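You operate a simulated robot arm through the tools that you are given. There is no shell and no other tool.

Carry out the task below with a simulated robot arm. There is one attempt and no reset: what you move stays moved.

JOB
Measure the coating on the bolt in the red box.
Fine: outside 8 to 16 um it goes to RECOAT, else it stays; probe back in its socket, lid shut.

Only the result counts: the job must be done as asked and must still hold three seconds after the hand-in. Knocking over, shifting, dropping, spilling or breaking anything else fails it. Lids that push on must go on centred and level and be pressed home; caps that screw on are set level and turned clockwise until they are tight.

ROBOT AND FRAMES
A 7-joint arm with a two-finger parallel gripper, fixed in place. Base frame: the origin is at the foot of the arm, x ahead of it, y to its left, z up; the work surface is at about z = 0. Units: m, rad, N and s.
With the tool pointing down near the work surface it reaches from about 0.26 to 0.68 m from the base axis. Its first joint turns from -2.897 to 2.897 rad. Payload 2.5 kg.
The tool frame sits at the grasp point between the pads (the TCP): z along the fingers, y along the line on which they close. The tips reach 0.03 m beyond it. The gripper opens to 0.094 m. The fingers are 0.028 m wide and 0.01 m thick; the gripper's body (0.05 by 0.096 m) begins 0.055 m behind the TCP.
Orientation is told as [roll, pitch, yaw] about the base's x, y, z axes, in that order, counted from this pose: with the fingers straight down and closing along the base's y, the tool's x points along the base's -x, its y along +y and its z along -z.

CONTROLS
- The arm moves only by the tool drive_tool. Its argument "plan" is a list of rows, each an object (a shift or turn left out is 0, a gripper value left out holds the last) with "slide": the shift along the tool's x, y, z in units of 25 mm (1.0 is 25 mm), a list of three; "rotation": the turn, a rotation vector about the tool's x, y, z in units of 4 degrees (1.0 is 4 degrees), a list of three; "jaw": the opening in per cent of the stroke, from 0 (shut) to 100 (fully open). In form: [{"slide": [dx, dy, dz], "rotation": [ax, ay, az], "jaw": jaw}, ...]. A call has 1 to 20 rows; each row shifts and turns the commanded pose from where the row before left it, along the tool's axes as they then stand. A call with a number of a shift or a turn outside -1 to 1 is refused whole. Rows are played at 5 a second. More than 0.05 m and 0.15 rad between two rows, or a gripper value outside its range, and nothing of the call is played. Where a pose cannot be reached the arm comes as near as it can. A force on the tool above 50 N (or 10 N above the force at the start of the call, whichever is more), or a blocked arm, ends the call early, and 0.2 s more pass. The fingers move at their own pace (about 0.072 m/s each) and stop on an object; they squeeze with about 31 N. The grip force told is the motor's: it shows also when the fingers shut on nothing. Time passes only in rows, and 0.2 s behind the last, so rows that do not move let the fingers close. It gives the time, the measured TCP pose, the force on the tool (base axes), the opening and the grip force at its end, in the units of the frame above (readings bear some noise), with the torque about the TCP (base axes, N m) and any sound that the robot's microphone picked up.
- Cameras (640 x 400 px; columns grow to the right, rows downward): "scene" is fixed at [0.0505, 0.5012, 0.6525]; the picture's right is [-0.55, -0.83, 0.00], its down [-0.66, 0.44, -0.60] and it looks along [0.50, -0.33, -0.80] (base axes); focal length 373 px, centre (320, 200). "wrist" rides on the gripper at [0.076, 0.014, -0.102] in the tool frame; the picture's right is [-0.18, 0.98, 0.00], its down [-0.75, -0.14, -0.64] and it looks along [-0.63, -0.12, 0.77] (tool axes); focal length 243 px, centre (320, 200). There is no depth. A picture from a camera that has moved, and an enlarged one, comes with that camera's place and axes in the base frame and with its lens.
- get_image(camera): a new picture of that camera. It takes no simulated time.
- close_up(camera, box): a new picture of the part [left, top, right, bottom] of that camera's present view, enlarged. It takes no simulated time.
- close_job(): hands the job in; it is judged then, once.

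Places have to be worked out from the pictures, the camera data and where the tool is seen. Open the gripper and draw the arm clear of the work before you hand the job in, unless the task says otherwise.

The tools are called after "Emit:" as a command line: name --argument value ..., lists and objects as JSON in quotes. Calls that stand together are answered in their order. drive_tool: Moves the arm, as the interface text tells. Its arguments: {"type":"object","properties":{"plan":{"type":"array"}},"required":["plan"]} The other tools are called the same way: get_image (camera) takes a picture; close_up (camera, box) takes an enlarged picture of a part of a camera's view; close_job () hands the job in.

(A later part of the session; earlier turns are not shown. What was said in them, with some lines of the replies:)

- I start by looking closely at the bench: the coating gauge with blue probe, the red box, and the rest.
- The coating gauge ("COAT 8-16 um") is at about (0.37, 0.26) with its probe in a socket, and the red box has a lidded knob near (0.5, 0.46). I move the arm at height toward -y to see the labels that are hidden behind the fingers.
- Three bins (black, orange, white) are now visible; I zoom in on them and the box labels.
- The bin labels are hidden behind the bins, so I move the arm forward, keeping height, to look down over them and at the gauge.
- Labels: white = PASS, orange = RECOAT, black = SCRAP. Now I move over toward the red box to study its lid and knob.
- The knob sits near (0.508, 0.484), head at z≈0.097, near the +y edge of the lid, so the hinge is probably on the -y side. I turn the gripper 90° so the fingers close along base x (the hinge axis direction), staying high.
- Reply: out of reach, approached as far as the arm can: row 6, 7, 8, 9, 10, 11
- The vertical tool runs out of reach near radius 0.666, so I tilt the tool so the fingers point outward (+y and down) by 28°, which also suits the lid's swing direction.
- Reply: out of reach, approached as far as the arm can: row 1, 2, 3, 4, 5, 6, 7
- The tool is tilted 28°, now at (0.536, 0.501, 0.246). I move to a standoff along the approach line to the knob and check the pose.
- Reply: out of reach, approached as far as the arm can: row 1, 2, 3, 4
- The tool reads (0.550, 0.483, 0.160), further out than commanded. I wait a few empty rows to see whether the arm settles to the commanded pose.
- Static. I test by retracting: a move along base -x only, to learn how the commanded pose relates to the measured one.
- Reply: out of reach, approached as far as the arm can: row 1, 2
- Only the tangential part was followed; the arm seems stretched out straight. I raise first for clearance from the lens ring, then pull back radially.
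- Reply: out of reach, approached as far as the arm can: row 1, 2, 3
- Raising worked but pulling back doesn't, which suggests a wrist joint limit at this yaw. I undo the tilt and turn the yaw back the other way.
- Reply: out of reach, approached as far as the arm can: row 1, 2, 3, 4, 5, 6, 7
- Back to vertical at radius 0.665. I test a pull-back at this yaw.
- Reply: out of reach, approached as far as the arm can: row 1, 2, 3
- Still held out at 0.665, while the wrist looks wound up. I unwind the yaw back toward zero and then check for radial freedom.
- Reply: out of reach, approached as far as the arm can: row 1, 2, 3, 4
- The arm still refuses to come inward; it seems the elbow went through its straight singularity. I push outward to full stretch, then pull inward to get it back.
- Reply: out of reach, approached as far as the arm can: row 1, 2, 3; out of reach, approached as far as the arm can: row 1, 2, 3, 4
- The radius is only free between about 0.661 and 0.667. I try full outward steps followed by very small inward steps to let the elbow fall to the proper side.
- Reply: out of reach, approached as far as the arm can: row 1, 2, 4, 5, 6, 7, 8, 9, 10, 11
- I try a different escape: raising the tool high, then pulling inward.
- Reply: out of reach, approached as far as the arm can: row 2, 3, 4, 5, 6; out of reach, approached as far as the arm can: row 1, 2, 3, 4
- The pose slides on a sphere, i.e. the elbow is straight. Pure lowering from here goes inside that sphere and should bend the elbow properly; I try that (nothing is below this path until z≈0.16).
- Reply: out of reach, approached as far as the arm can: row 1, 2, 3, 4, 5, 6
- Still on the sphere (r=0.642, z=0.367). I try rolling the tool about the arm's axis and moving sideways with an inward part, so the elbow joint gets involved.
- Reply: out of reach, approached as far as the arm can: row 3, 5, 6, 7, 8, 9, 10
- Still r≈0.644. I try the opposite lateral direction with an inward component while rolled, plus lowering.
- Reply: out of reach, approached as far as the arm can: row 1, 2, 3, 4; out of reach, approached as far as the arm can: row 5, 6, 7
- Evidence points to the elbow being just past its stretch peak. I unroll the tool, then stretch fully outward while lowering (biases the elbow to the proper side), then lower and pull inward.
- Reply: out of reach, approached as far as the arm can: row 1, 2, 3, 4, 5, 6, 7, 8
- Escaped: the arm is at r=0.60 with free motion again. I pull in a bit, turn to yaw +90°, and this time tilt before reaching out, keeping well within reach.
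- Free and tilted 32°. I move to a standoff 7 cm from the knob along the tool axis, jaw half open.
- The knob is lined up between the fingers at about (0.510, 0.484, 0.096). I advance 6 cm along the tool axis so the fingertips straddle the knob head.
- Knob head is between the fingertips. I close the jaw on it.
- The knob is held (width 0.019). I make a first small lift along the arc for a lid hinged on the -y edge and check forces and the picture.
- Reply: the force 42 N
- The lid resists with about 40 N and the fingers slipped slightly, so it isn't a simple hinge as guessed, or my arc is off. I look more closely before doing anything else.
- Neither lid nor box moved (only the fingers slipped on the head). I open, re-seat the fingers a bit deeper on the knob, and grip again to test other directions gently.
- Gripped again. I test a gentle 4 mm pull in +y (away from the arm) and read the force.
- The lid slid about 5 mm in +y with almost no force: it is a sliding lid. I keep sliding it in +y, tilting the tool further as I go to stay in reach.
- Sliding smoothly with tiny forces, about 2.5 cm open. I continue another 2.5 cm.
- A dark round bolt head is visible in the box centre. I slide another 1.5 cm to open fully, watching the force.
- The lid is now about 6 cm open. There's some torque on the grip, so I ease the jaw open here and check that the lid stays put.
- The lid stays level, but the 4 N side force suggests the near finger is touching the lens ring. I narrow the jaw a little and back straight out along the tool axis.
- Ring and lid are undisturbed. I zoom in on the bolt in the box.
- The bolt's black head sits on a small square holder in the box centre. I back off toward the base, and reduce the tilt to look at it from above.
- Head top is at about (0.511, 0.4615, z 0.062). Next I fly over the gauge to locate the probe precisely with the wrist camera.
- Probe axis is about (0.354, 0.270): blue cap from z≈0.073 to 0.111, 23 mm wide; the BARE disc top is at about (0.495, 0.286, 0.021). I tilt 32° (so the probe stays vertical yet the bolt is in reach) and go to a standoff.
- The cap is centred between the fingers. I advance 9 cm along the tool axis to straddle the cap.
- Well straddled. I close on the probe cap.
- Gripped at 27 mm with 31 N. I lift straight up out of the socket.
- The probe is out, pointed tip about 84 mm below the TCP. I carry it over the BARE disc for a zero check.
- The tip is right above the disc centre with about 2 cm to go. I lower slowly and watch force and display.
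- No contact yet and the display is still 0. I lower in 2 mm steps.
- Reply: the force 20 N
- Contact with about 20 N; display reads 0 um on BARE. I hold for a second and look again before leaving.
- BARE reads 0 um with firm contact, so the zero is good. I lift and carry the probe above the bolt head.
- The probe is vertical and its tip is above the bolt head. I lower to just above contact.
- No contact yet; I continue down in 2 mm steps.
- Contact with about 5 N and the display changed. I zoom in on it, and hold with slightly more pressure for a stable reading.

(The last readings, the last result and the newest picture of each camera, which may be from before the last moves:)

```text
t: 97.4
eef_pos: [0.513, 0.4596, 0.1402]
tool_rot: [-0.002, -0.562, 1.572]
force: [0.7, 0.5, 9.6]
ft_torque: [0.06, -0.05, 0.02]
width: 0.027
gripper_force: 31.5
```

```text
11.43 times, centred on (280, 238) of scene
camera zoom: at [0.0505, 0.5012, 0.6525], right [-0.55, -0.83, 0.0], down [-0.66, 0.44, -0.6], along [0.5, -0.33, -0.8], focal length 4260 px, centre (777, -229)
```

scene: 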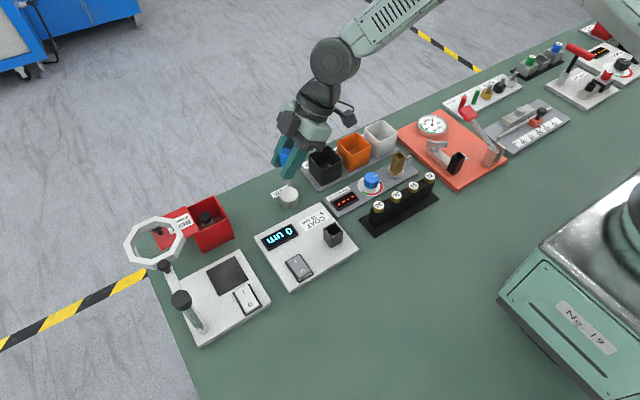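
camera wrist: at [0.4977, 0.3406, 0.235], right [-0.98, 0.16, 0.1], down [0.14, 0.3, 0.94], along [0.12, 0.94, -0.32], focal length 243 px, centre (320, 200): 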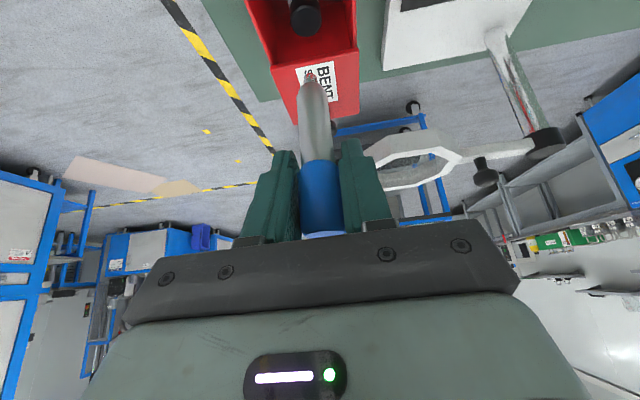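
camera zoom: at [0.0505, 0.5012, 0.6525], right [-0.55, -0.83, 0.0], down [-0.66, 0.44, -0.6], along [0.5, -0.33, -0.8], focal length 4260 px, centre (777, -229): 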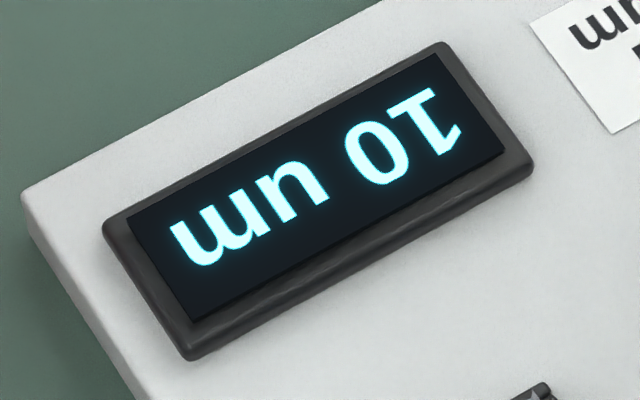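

A stable 10 um: within 8–16, so the bolt stays. I lift the probe off and carry it back above its socket, retracing the commanded offsets exactly.

Emit:
drive_tool --plan '[{"slide": [-0.212, 0, -0.339]}, {"slide": [-0.424, 0, -0.678]}, {"slide": [-0.424, 0, -0.679]}, {"slide": [0.819, 0.7775, -0.51]}, {"slide": [0.819, 0.7775, -0.51]}, {"slide": [0.819, 0.7775, -0.51]}, {"slide": [0.819, 0.7775, -0.51]}, {"slide": [0.819, 0.7775, -0.51]}, {"slide": [0.819, 0.7775, -0.51]}, {"slide": [0.819, 0.7775, -0.51]}, {"slide": [0.82, 0.7775, -0.51]}, {}, {}]'

Emit:
close_up --camera "scene" --box '[280, 150, 400, 260]'

Emit:
get_image --camera "wrist"

Emit:
close_up --camera "scene" --box '[180, 185, 235, 240]'

```text
t: 100.2
eef_pos: [0.3557, 0.2669, 0.1898]
tool_rot: [0.001, -0.559, 1.572]
force: [-0.3, 0.0, -1.7]
ft_torque: [-0.01, 0.0, 0.02]
width: 0.0268
gripper_force: 31.0
```

```text
3.64 times, centred on (340, 205) of scene
camera zoom: at [0.0505, 0.5012, 0.6525], right [-0.55, -0.83, 0.0], down [-0.66, 0.44, -0.6], along [0.5, -0.33, -0.8], focal length 1355 px, centre (247, 182)
```

zoom: 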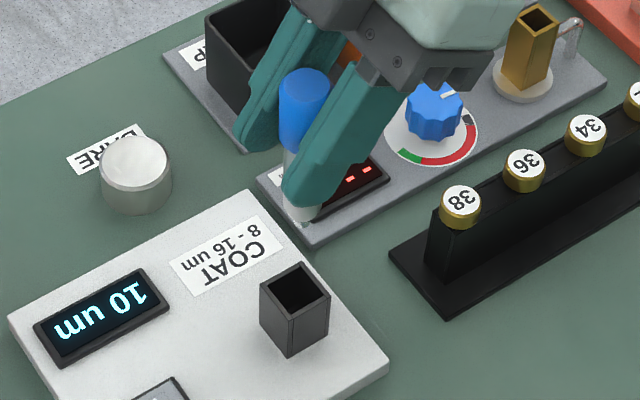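

```text
taken
camera wrist: at [0.341, 0.148, 0.2351], right [-0.98, 0.16, 0.1], down [0.14, 0.3, 0.94], along [0.12, 0.94, -0.32], focal length 243 px, centre (320, 200)
```

wrist: 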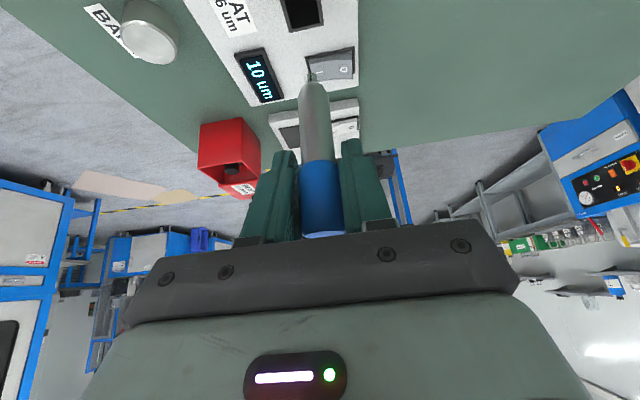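

```text
7.27 times, centred on (208, 212) of scene
camera zoom: at [0.0505, 0.5012, 0.6525], right [-0.55, -0.83, 0.0], down [-0.66, 0.44, -0.6], along [0.5, -0.33, -0.8], focal length 2711 px, centre (1138, 109)
```

zoom: 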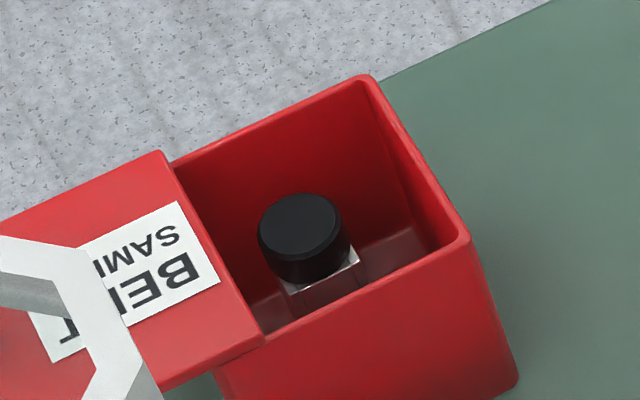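

Display holds 10 um, bolt undisturbed, probe above its socket. I lower to just above the socket mouth and check alignment.

Emit:
drive_tool --plan '[{"slide": [0.39, 0, 0.622]}, {"slide": [0.39, 0, 0.622]}, {"slide": [0.38, 0, 0.61]}, {}]'

Emit:
close_up --camera "scene" --box '[300, 180, 370, 250]'

Emit:
close_up --camera "wrist" --box '[260, 20, 380, 140]'

```text
t: 101.2
eef_pos: [0.3574, 0.2668, 0.1349]
tool_rot: [0.001, -0.559, 1.569]
force: [-0.1, 0.3, -0.6]
ft_torque: [0.03, -0.04, 0.01]
width: 0.027
gripper_force: 31.4
```

```text
5.71 times, centred on (335, 215) of scene
camera zoom: at [0.0505, 0.5012, 0.6525], right [-0.55, -0.83, 0.0], down [-0.66, 0.44, -0.6], along [0.5, -0.33, -0.8], focal length 2130 px, centre (234, 114)
```

zoom: 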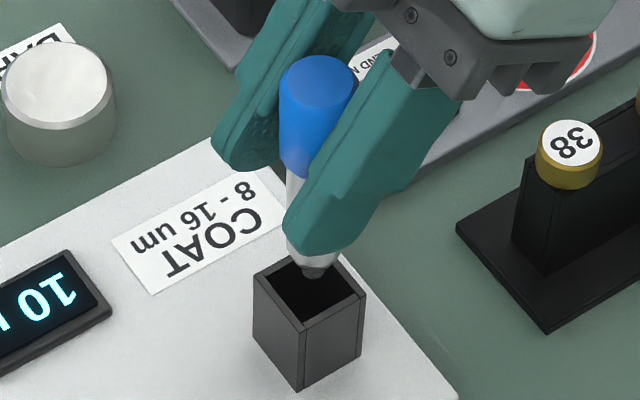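

```text
3.33 times, centred on (320, 80) of wrist
camera zoom: at [0.3426, 0.1474, 0.1804], right [-0.98, 0.16, 0.1], down [0.14, 0.3, 0.94], along [0.12, 0.94, -0.32], focal length 809 px, centre (320, 600)
```

zoom: 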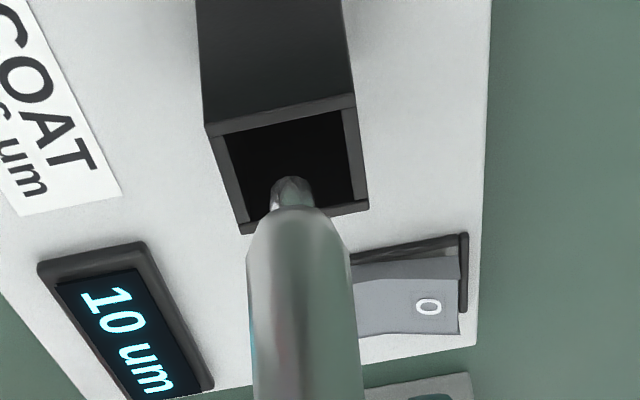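

Nearly aligned; the tip looks about 1.5–2 mm short in y, so I nudge +y 1.5 mm and lower slowly into the socket.

Emit:
drive_tool --plan '[{"slide": [-0.051, 0, 0.032]}, {"slide": [0.106, 0, 0.17]}, {"slide": [0.106, 0, 0.17]}, {"slide": [0.106, 0, 0.17]}, {}]'

Emit:
close_up --camera "scene" --box '[300, 180, 370, 250]'

Emit:
close_up --camera "wrist" --box '[260, 20, 380, 140]'

```text
t: 102.4
eef_pos: [0.3564, 0.2685, 0.119]
tool_rot: [0.0, -0.558, 1.57]
force: [-0.3, 0.0, -0.8]
ft_torque: [0.01, 0.03, 0.02]
width: 0.0269
gripper_force: 30.8
```

```text
5.71 times, centred on (335, 215) of scene
camera zoom: at [0.0505, 0.5012, 0.6525], right [-0.55, -0.83, 0.0], down [-0.66, 0.44, -0.6], along [0.5, -0.33, -0.8], focal length 2130 px, centre (234, 114)
```

zoom: 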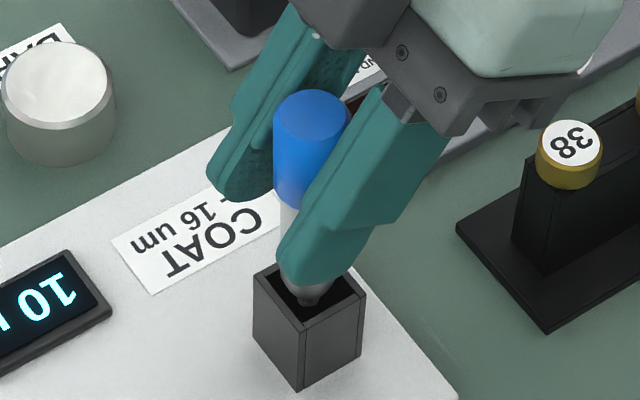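

```text
3.33 times, centred on (320, 80) of wrist
camera zoom: at [0.3424, 0.1495, 0.1657], right [-0.98, 0.16, 0.1], down [0.14, 0.3, 0.94], along [0.12, 0.94, -0.32], focal length 809 px, centre (320, 600)
```

zoom: 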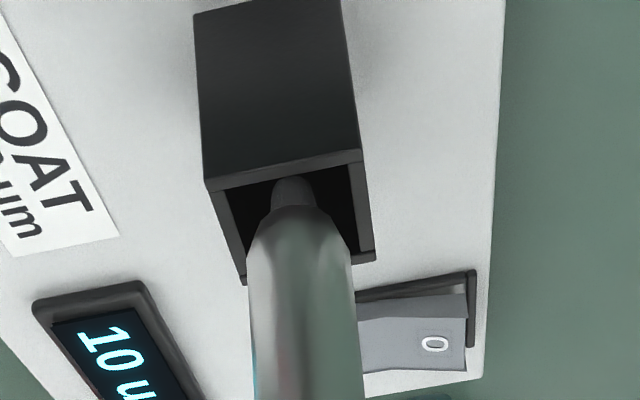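

The tip is inside the mouth and centred. I keep lowering.

Emit:
drive_tool --plan '[{"slide": [0.106, 0, 0.17]}, {"slide": [0.106, 0, 0.17]}, {"slide": [0.106, 0, 0.17]}, {"slide": [0.106, 0, 0.17]}, {}]'

Emit:
close_up --camera "scene" --box '[300, 180, 370, 250]'

```text
t: 103.6
eef_pos: [0.3564, 0.2676, 0.0999]
tool_rot: [0.0, -0.558, 1.571]
force: [0.1, -0.3, 0.0]
ft_torque: [0.02, -0.02, 0.0]
width: 0.0272
gripper_force: 31.5
```

```text
5.71 times, centred on (335, 215) of scene
camera zoom: at [0.0505, 0.5012, 0.6525], right [-0.55, -0.83, 0.0], down [-0.66, 0.44, -0.6], along [0.5, -0.33, -0.8], focal length 2130 px, centre (234, 114)
```

zoom: 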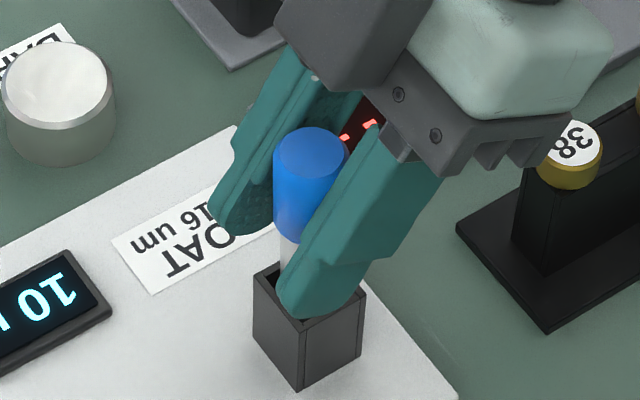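

Emit:
drive_tool --plan '[{"slide": [0.064, 0, 0.102]}, {"slide": [0.053, 0, 0.085]}, {}]'

Emit:
drive_tool --plan '[{"slide": [0.032, 0, 0.051]}, {}]'

Emit:
close_up --camera "scene" --box '[300, 180, 370, 250]'

```text
t: 104.4
eef_pos: [0.3569, 0.2674, 0.0947]
tool_rot: [0.0, -0.558, 1.57]
force: [1.2, 0.0, -0.3]
ft_torque: [0.01, 0.0, -0.02]
width: 0.0273
gripper_force: 31.0
```

```text
t: 105.0
eef_pos: [0.3574, 0.2678, 0.0931]
tool_rot: [0.0, -0.558, 1.572]
force: [-0.2, -0.7, -1.4]
ft_torque: [0.02, 0.03, 0.01]
width: 0.0271
gripper_force: 30.8
```

```text
5.71 times, centred on (335, 215) of scene
camera zoom: at [0.0505, 0.5012, 0.6525], right [-0.55, -0.83, 0.0], down [-0.66, 0.44, -0.6], along [0.5, -0.33, -0.8], focal length 2130 px, centre (234, 114)
```

zoom: 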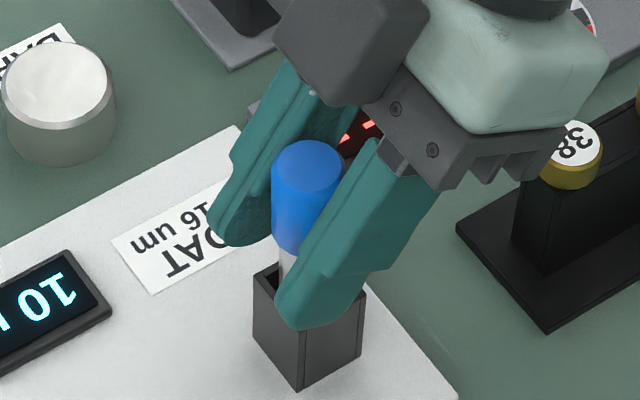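

The cap sits ~4 mm above its original height with no contact force; I lower further until it bottoms.

Emit:
drive_tool --plan '[{"slide": [0.042, 0, 0.068]}, {}]'

Emit:
drive_tool --plan '[{"slide": [0.032, 0, 0.051]}, {}]'

Emit:
close_up --camera "scene" --box '[300, 180, 370, 250]'

```text
t: 105.6
eef_pos: [0.3585, 0.2672, 0.0924]
tool_rot: [-0.003, -0.562, 1.571]
force: [-1.5, -4.3, 14.2]
ft_torque: [-0.23, -0.03, -0.05]
width: 0.0271
gripper_force: 30.9
```

```text
t: 106.2
eef_pos: [0.3585, 0.268, 0.0909]
tool_rot: [-0.002, -0.559, 1.572]
force: [1.1, 0.7, 18.4]
ft_torque: [0.12, -0.07, -0.07]
width: 0.0265
gripper_force: 31.4
```

```text
5.71 times, centred on (335, 215) of scene
camera zoom: at [0.0505, 0.5012, 0.6525], right [-0.55, -0.83, 0.0], down [-0.66, 0.44, -0.6], along [0.5, -0.33, -0.8], focal length 2130 px, centre (234, 114)
```

zoom: 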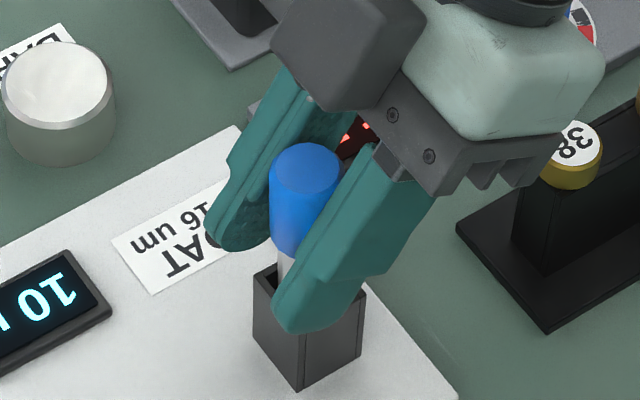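

It bottoms out (14–18 N) with the cap at its original height. I ease up 1 mm, shift slightly back in -x, and release.

Emit:
drive_tool --plan '[{"slide": [-0.03, 0.05, -0.045]}, {}, {"jaw": 35}, {"jaw": 50}, {}, {}]'

Emit:
close_up --camera "scene" --box '[300, 180, 370, 250]'

Emit:
get_image --camera "wrist"

```text
t: 107.6
eef_pos: [0.3556, 0.2685, 0.0906]
tool_rot: [0.001, -0.557, 1.572]
force: [-0.1, 0.2, 0.0]
ft_torque: [0.0, 0.03, 0.0]
width: 0.047
gripper_force: 0.1
```

```text
5.71 times, centred on (335, 215) of scene
camera zoom: at [0.0505, 0.5012, 0.6525], right [-0.55, -0.83, 0.0], down [-0.66, 0.44, -0.6], along [0.5, -0.33, -0.8], focal length 2130 px, centre (234, 114)
```

zoom: 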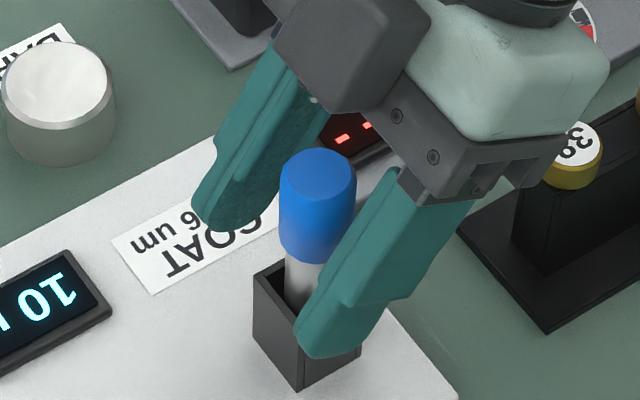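

```text
taken
camera wrist: at [0.342, 0.1495, 0.1369], right [-0.98, 0.16, 0.1], down [0.14, 0.3, 0.94], along [0.12, 0.94, -0.32], focal length 243 px, centre (320, 200)
```

wrist: 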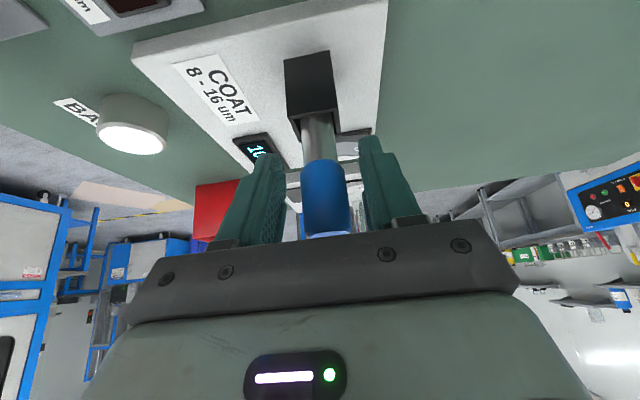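

The probe is back in its socket exactly where it was (same cap position). I back out along the tool axis, tilt to 48°, and return to the standoff used for the lid knob.

Emit:
drive_tool --plan '[{"slide": [0, 0, -0.5]}, {"slide": [0, 0, -0.9]}, {"slide": [0, 0, -1]}, {"slide": [0, 0, -1]}, {"rotation": [0, -1, 0], "jaw": 30}, {"rotation": [0, -1, 0]}, {"rotation": [0, -1, 0]}, {"rotation": [0, -1, 0]}, {"slide": [-0.935, 0, -0.845]}, {"slide": [-0.935, 0, -0.845]}, {}]'

Emit:
get_image --camera "scene"

Emit:
close_up --camera "scene" --box '[300, 185, 370, 255]'

```text
t: 110.0
eef_pos: [0.3572, 0.2204, 0.2258]
tool_rot: [0.001, -0.838, 1.571]
force: [0.1, 0.0, 0.9]
ft_torque: [0.02, 0.0, -0.02]
width: 0.0284
gripper_force: 0.0
```

```text
taken
```

scene: 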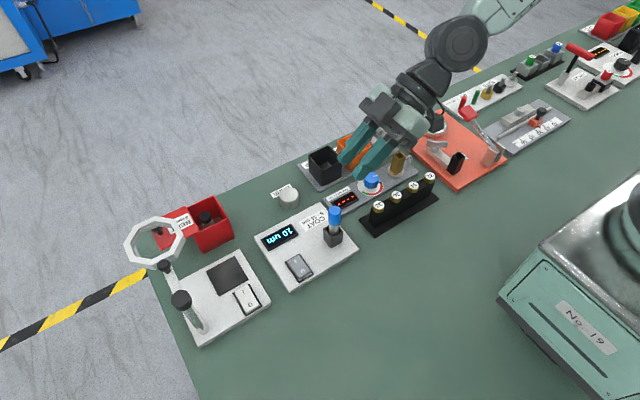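

```text
5.71 times, centred on (335, 220) of scene
camera zoom: at [0.0505, 0.5012, 0.6525], right [-0.55, -0.83, 0.0], down [-0.66, 0.44, -0.6], along [0.5, -0.33, -0.8], focal length 2130 px, centre (234, 86)
```

zoom: 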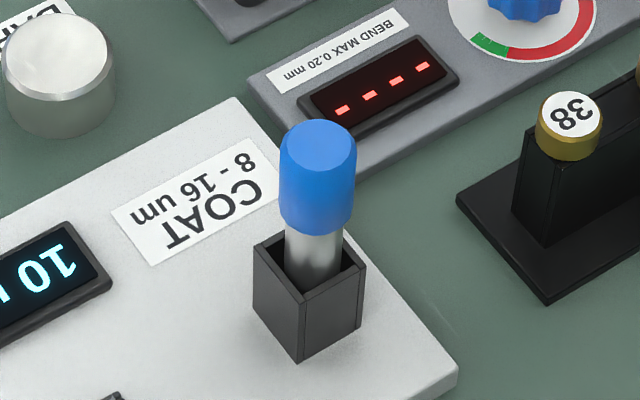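

Probe seated as before, gauge and disc unchanged. I move to the knob standoff.

Emit:
drive_tool --plan '[{"slide": [-0.709, -0.681, 0.788]}, {"slide": [-0.709, -0.681, 0.788]}, {"slide": [-0.709, -0.681, 0.788]}, {"slide": [-0.709, -0.681, 0.788]}, {"slide": [-0.709, -0.681, 0.788]}, {"slide": [-0.709, -0.681, 0.788]}, {"slide": [-0.709, -0.681, 0.788]}, {"slide": [-0.709, -0.681, 0.788]}, {"slide": [-0.709, -0.681, 0.788]}, {"slide": [0.5, 0, 0.45]}, {"slide": [0.5, 0, 0.45]}, {"slide": [0.5, 0, 0.45]}, {}]'

Emit:
get_image --camera "wrist"

Emit:
close_up --camera "scene" --box '[120, 160, 280, 280]'

```text
t: 112.8
eef_pos: [0.5083, 0.461, 0.176]
tool_rot: [0.001, -0.838, 1.572]
force: [-0.2, 0.3, -0.1]
ft_torque: [0.01, -0.02, 0.01]
width: 0.0281
gripper_force: 0.1
```

```text
taken
camera wrist: at [0.4931, 0.3337, 0.187], right [-0.98, 0.12, 0.14], down [0.14, 0.03, 0.99], along [0.12, 0.99, -0.04], focal length 243 px, centre (320, 200)
```

wrist: 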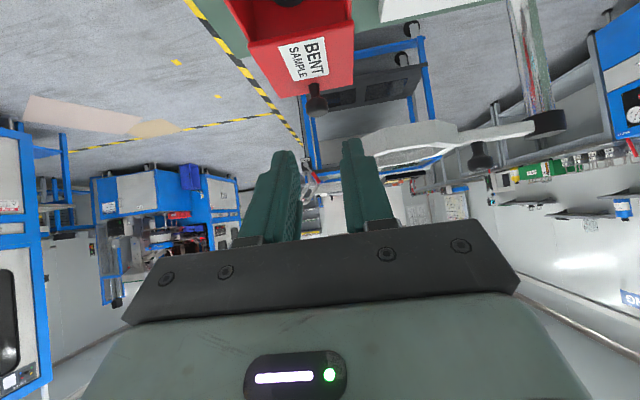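

```text
3.33 times, centred on (200, 220) of scene
camera zoom: at [0.0505, 0.5012, 0.6525], right [-0.55, -0.83, 0.0], down [-0.66, 0.44, -0.6], along [0.5, -0.33, -0.8], focal length 1242 px, centre (720, 133)
```

zoom: 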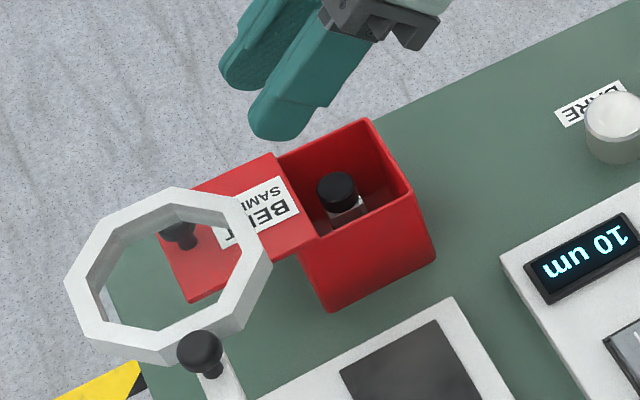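

Knob sits between the finger line as before. I advance with the jaw narrow (28 mm) to straddle it, keeping clear of the lens ring.

Emit:
drive_tool --plan '[{"slide": [0.06, -0.09, 0.8]}, {"slide": [0.07, 0, 0.8]}, {"slide": [0, 0, 0.8]}, {"slide": [0, 0, 0.6]}, {}]'

Emit:
get_image --camera "wrist"

Emit:
close_up --camera "scene" --box '[120, 160, 280, 280]'

```text
t: 114.0
eef_pos: [0.5096, 0.5128, 0.1237]
tool_rot: [0.001, -0.838, 1.571]
force: [-0.3, 0.0, 0.4]
ft_torque: [0.0, -0.01, 0.0]
width: 0.0284
gripper_force: 0.1
```

```text
taken
camera wrist: at [0.4954, 0.386, 0.1352], right [-0.98, 0.12, 0.14], down [0.14, 0.03, 0.99], along [0.12, 0.99, -0.04], focal length 243 px, centre (320, 200)
```

wrist: 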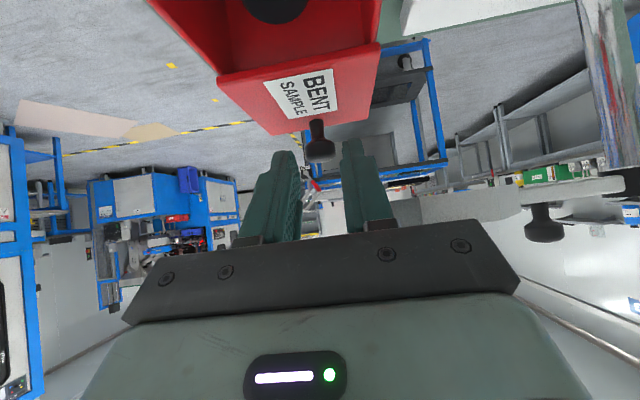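

```text
3.33 times, centred on (200, 220) of scene
camera zoom: at [0.0505, 0.5012, 0.6525], right [-0.55, -0.83, 0.0], down [-0.66, 0.44, -0.6], along [0.5, -0.33, -0.8], focal length 1242 px, centre (720, 133)
```

zoom: 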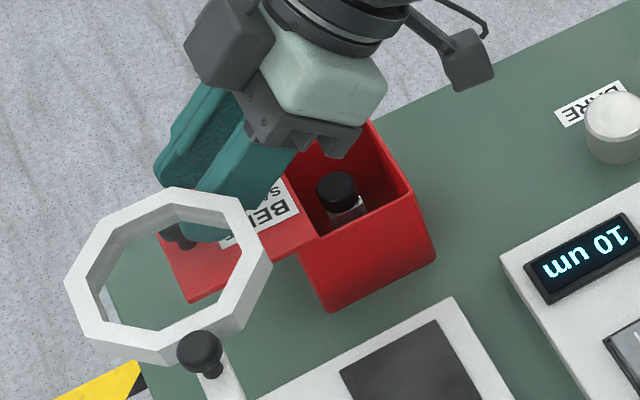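

Centred on the knob; I advance the last 2.3 cm and close.

Emit:
drive_tool --plan '[{"slide": [-0.02, -0.03, 0.46]}, {"slide": [-0.02, 0, 0.46]}, {}, {"jaw": 5}, {}, {}]'

Emit:
get_image --camera "wrist"

```text
t: 115.4
eef_pos: [0.5095, 0.533, 0.108]
tool_rot: [0.004, -0.836, 1.572]
force: [-15.9, 0.2, 6.2]
ft_torque: [0.43, 0.06, 0.25]
width: 0.0196
gripper_force: 45.0
```

```text
taken
camera wrist: at [0.4958, 0.406, 0.1197], right [-0.98, 0.12, 0.14], down [0.14, 0.03, 0.99], along [0.11, 0.99, -0.04], focal length 243 px, centre (320, 200)
```

wrist: 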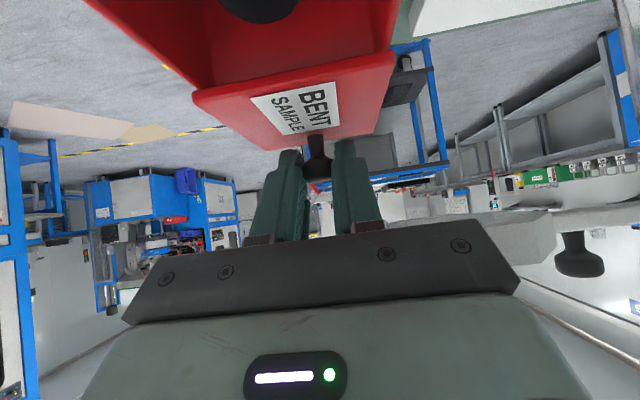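

Gripped. I relieve the side force and slide the lid back in -y by 5 cm.

Emit:
drive_tool --plan '[{"slide": [0.134, 0.06, -0.149]}, {"slide": [0.134, 0, -0.149]}, {"slide": [0.214, 0, -0.238]}, {"slide": [0.214, 0, -0.238]}, {"slide": [0.214, 0, -0.238]}, {"slide": [0.214, 0, -0.238]}, {"slide": [0.214, 0, -0.238]}, {}]'

Emit:
close_up --camera "scene" --box '[120, 160, 280, 280]'

```text
t: 117.2
eef_pos: [0.5109, 0.484, 0.1094]
tool_rot: [0.002, -0.837, 1.572]
force: [-24.2, 0.3, 8.8]
ft_torque: [0.14, 0.23, 0.23]
width: 0.0197
gripper_force: 44.7
```

```text
3.33 times, centred on (200, 220) of scene
camera zoom: at [0.0505, 0.5012, 0.6525], right [-0.55, -0.83, 0.0], down [-0.66, 0.44, -0.6], along [0.5, -0.33, -0.8], focal length 1242 px, centre (720, 133)
```

zoom: 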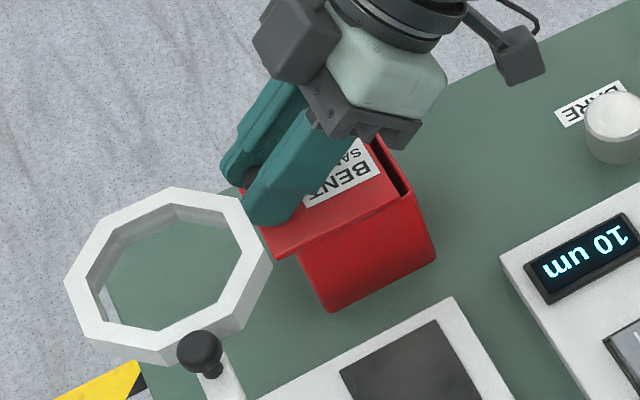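

About 1.4 cm remains. I ease the x force again and finish in 3 mm steps, watching for the end stop.

Emit:
drive_tool --plan '[{"slide": [0.08, 0.08, -0.089]}, {"slide": [0.08, 0, -0.089]}, {"slide": [0.08, 0, -0.089]}, {}]'

Emit:
close_up --camera "scene" --box '[175, 180, 235, 260]'

```text
t: 118.2
eef_pos: [0.5097, 0.4743, 0.1087]
tool_rot: [-0.004, -0.837, 1.572]
force: [-8.9, -0.9, 6.7]
ft_torque: [-0.71, 0.17, 0.18]
width: 0.0194
gripper_force: 45.0
```

```text
5.00 times, centred on (205, 220) of scene
camera zoom: at [0.0505, 0.5012, 0.6525], right [-0.55, -0.83, 0.0], down [-0.66, 0.44, -0.6], along [0.5, -0.33, -0.8], focal length 1864 px, centre (895, 100)
```

zoom: 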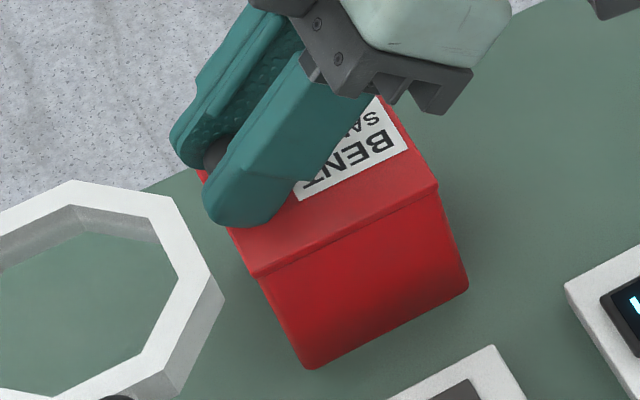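

The lid corners almost match the closed position. I push a little further to the end stop.

Emit:
drive_tool --plan '[{"slide": [0.054, 0.02, -0.06]}, {}]'

Emit:
drive_tool --plan '[{"slide": [0.054, 0, -0.06]}, {}]'

Emit:
close_up --camera "scene" --box '[175, 180, 235, 260]'

```text
t: 118.8
eef_pos: [0.5096, 0.4723, 0.1085]
tool_rot: [-0.006, -0.842, 1.57]
force: [13.0, 30.5, -6.5]
ft_torque: [-0.04, -0.16, -0.08]
width: 0.0196
gripper_force: 45.2
```

```text
t: 119.4
eef_pos: [0.5111, 0.4715, 0.1087]
tool_rot: [-0.004, -0.841, 1.572]
force: [19.5, 36.4, -3.9]
ft_torque: [0.39, -0.14, -0.18]
width: 0.0198
gripper_force: 45.2
```

```text
5.00 times, centred on (205, 220) of scene
camera zoom: at [0.0505, 0.5012, 0.6525], right [-0.55, -0.83, 0.0], down [-0.66, 0.44, -0.6], along [0.5, -0.33, -0.8], focal length 1864 px, centre (895, 100)
```

zoom: 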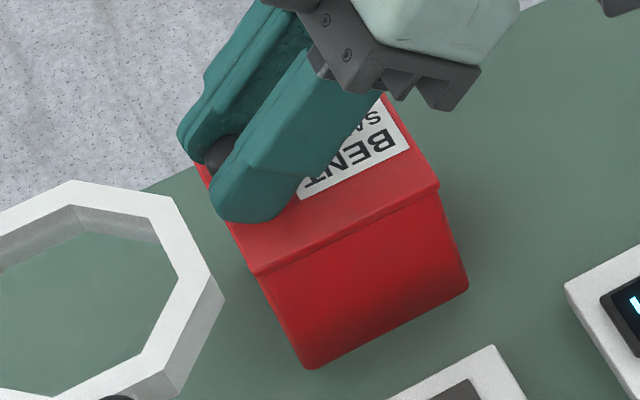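

The lid is at its closed stop (36 N). I open the jaw and back straight out.

Emit:
drive_tool --plan '[{"jaw": 35}, {"jaw": 45}, {}, {"slide": [0, 0, -0.5]}, {"slide": [0, 0, -0.9]}, {"slide": [0, 0, -1]}, {"slide": [0, 0.4, -1]}, {"slide": [0, 0.6, -1]}, {}]'

Emit:
close_up --camera "scene" --box '[175, 180, 235, 260]'

Emit:
get_image --camera "scene"

```text
t: 121.4
eef_pos: [0.483, 0.3869, 0.1804]
tool_rot: [0.0, -0.836, 1.568]
force: [0.0, -0.5, 0.1]
ft_torque: [0.0, 0.05, 0.0]
width: 0.0423
gripper_force: 0.1
```

```text
5.00 times, centred on (205, 220) of scene
camera zoom: at [0.0505, 0.5012, 0.6525], right [-0.55, -0.83, 0.0], down [-0.66, 0.44, -0.6], along [0.5, -0.33, -0.8], focal length 1864 px, centre (895, 100)
```

zoom: 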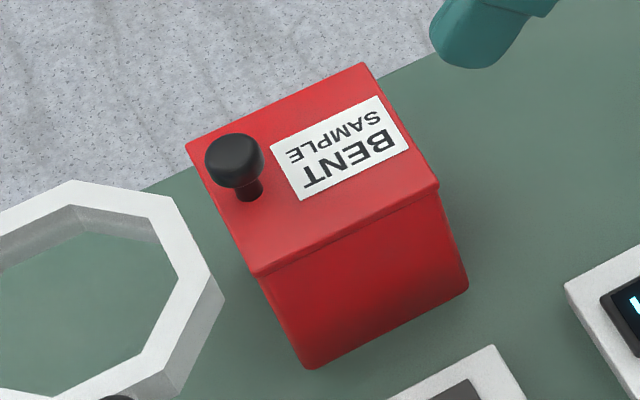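

```text
taken
```

scene: 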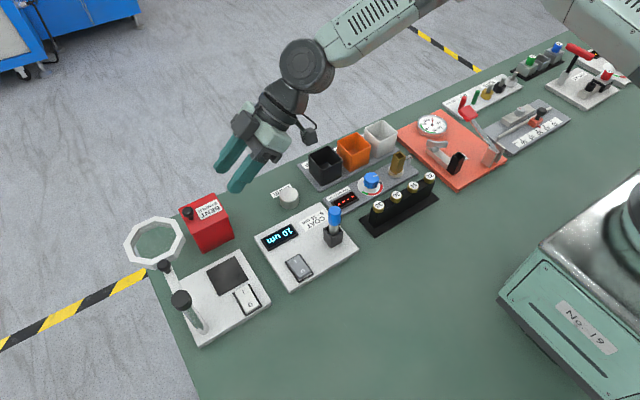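

The lid is shut exactly as at the start, the probe is in its socket. I draw the arm up and clear with the gripper open.

Emit:
drive_tool --plan '[{"slide": [-0.7, 0.5, -0.7]}, {"slide": [-0.7, 0.5, -0.7]}, {"slide": [-0.7, 0.5, -0.7]}, {"slide": [-0.5, 0.8, -0.7]}, {"rotation": [0, 1, 0], "slide": [0, 0.8, 0], "jaw": 100}, {"rotation": [0, 1, 0], "slide": [0, 0.8, 0]}, {"rotation": [0, 1, 0]}, {"rotation": [0, 1, 0]}, {"rotation": [0, 1, 0]}, {"rotation": [0, 1, 0]}, {"rotation": [0, 1, 0]}, {"rotation": [0, 1, 0]}, {"rotation": [0, 1, 0]}, {"rotation": [0, 1, 0]}, {"rotation": [0, 1, 0]}, {"rotation": [0, 1, 0]}, {}, {}]'

Emit:
get_image --camera "scene"

Emit:
close_up --camera "scene" --box '[120, 170, 380, 350]'

```text
t: 125.2
eef_pos: [0.3855, 0.3792, 0.2761]
tool_rot: [-0.001, 0.0, 1.572]
force: [0.0, 0.0, -0.7]
ft_torque: [0.01, -0.02, 0.0]
width: 0.0941
gripper_force: 0.0
```

```text
taken
```

scene: 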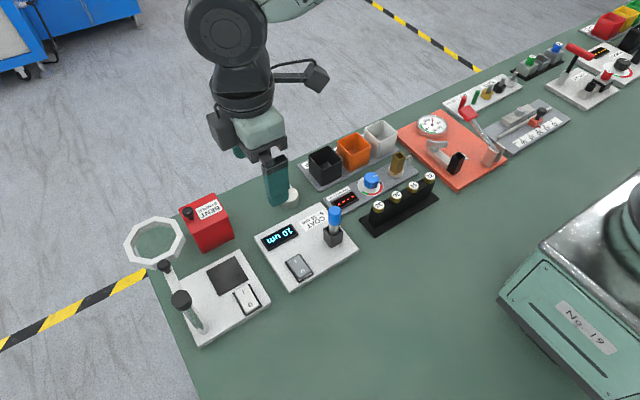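

```text
2.22 times, centred on (250, 260) of scene
camera zoom: at [0.0505, 0.5012, 0.6525], right [-0.55, -0.83, 0.0], down [-0.66, 0.44, -0.6], along [0.5, -0.33, -0.8], focal length 828 px, centre (476, 67)
```

zoom: 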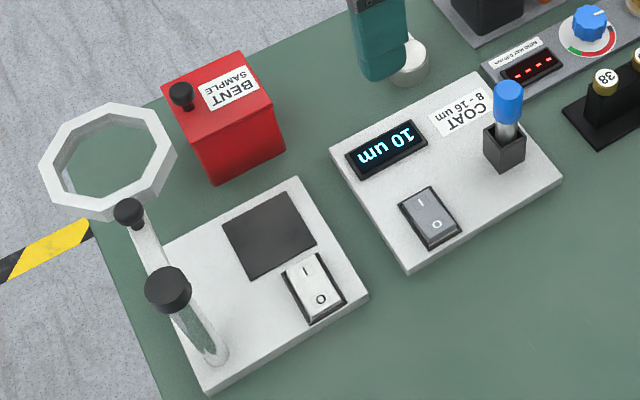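

Everything is in its place: the bolt measured 10 um, so it stays in the box with the lid shut. The probe is in its socket, and the arm is clear with the gripper open. I hand the job in.

Emit:
close_job

```text
The job is handed in.
```

The bolt's coating measured 10 um, inside the 8 to 16 um range, so it stayed in the red box and nothing went to RECOAT.

- **Zero check:** I first touched the probe to the BARE disc, and it read 0 um.
- **Probe:** it is back in its socket, in the same position as at the start.
- **Lid:** the red box has a sliding lid. I pushed it shut to its end stop, and it matches its starting position.
- **Lens ring:** while I was opening the lid, a finger probably touched the lens ring beside the box lightly, at about 4 N. The pictures before and after show that it did not move.

The arm was clear with the gripper open when I handed the job in. The hand-in gave no pass or fail result.
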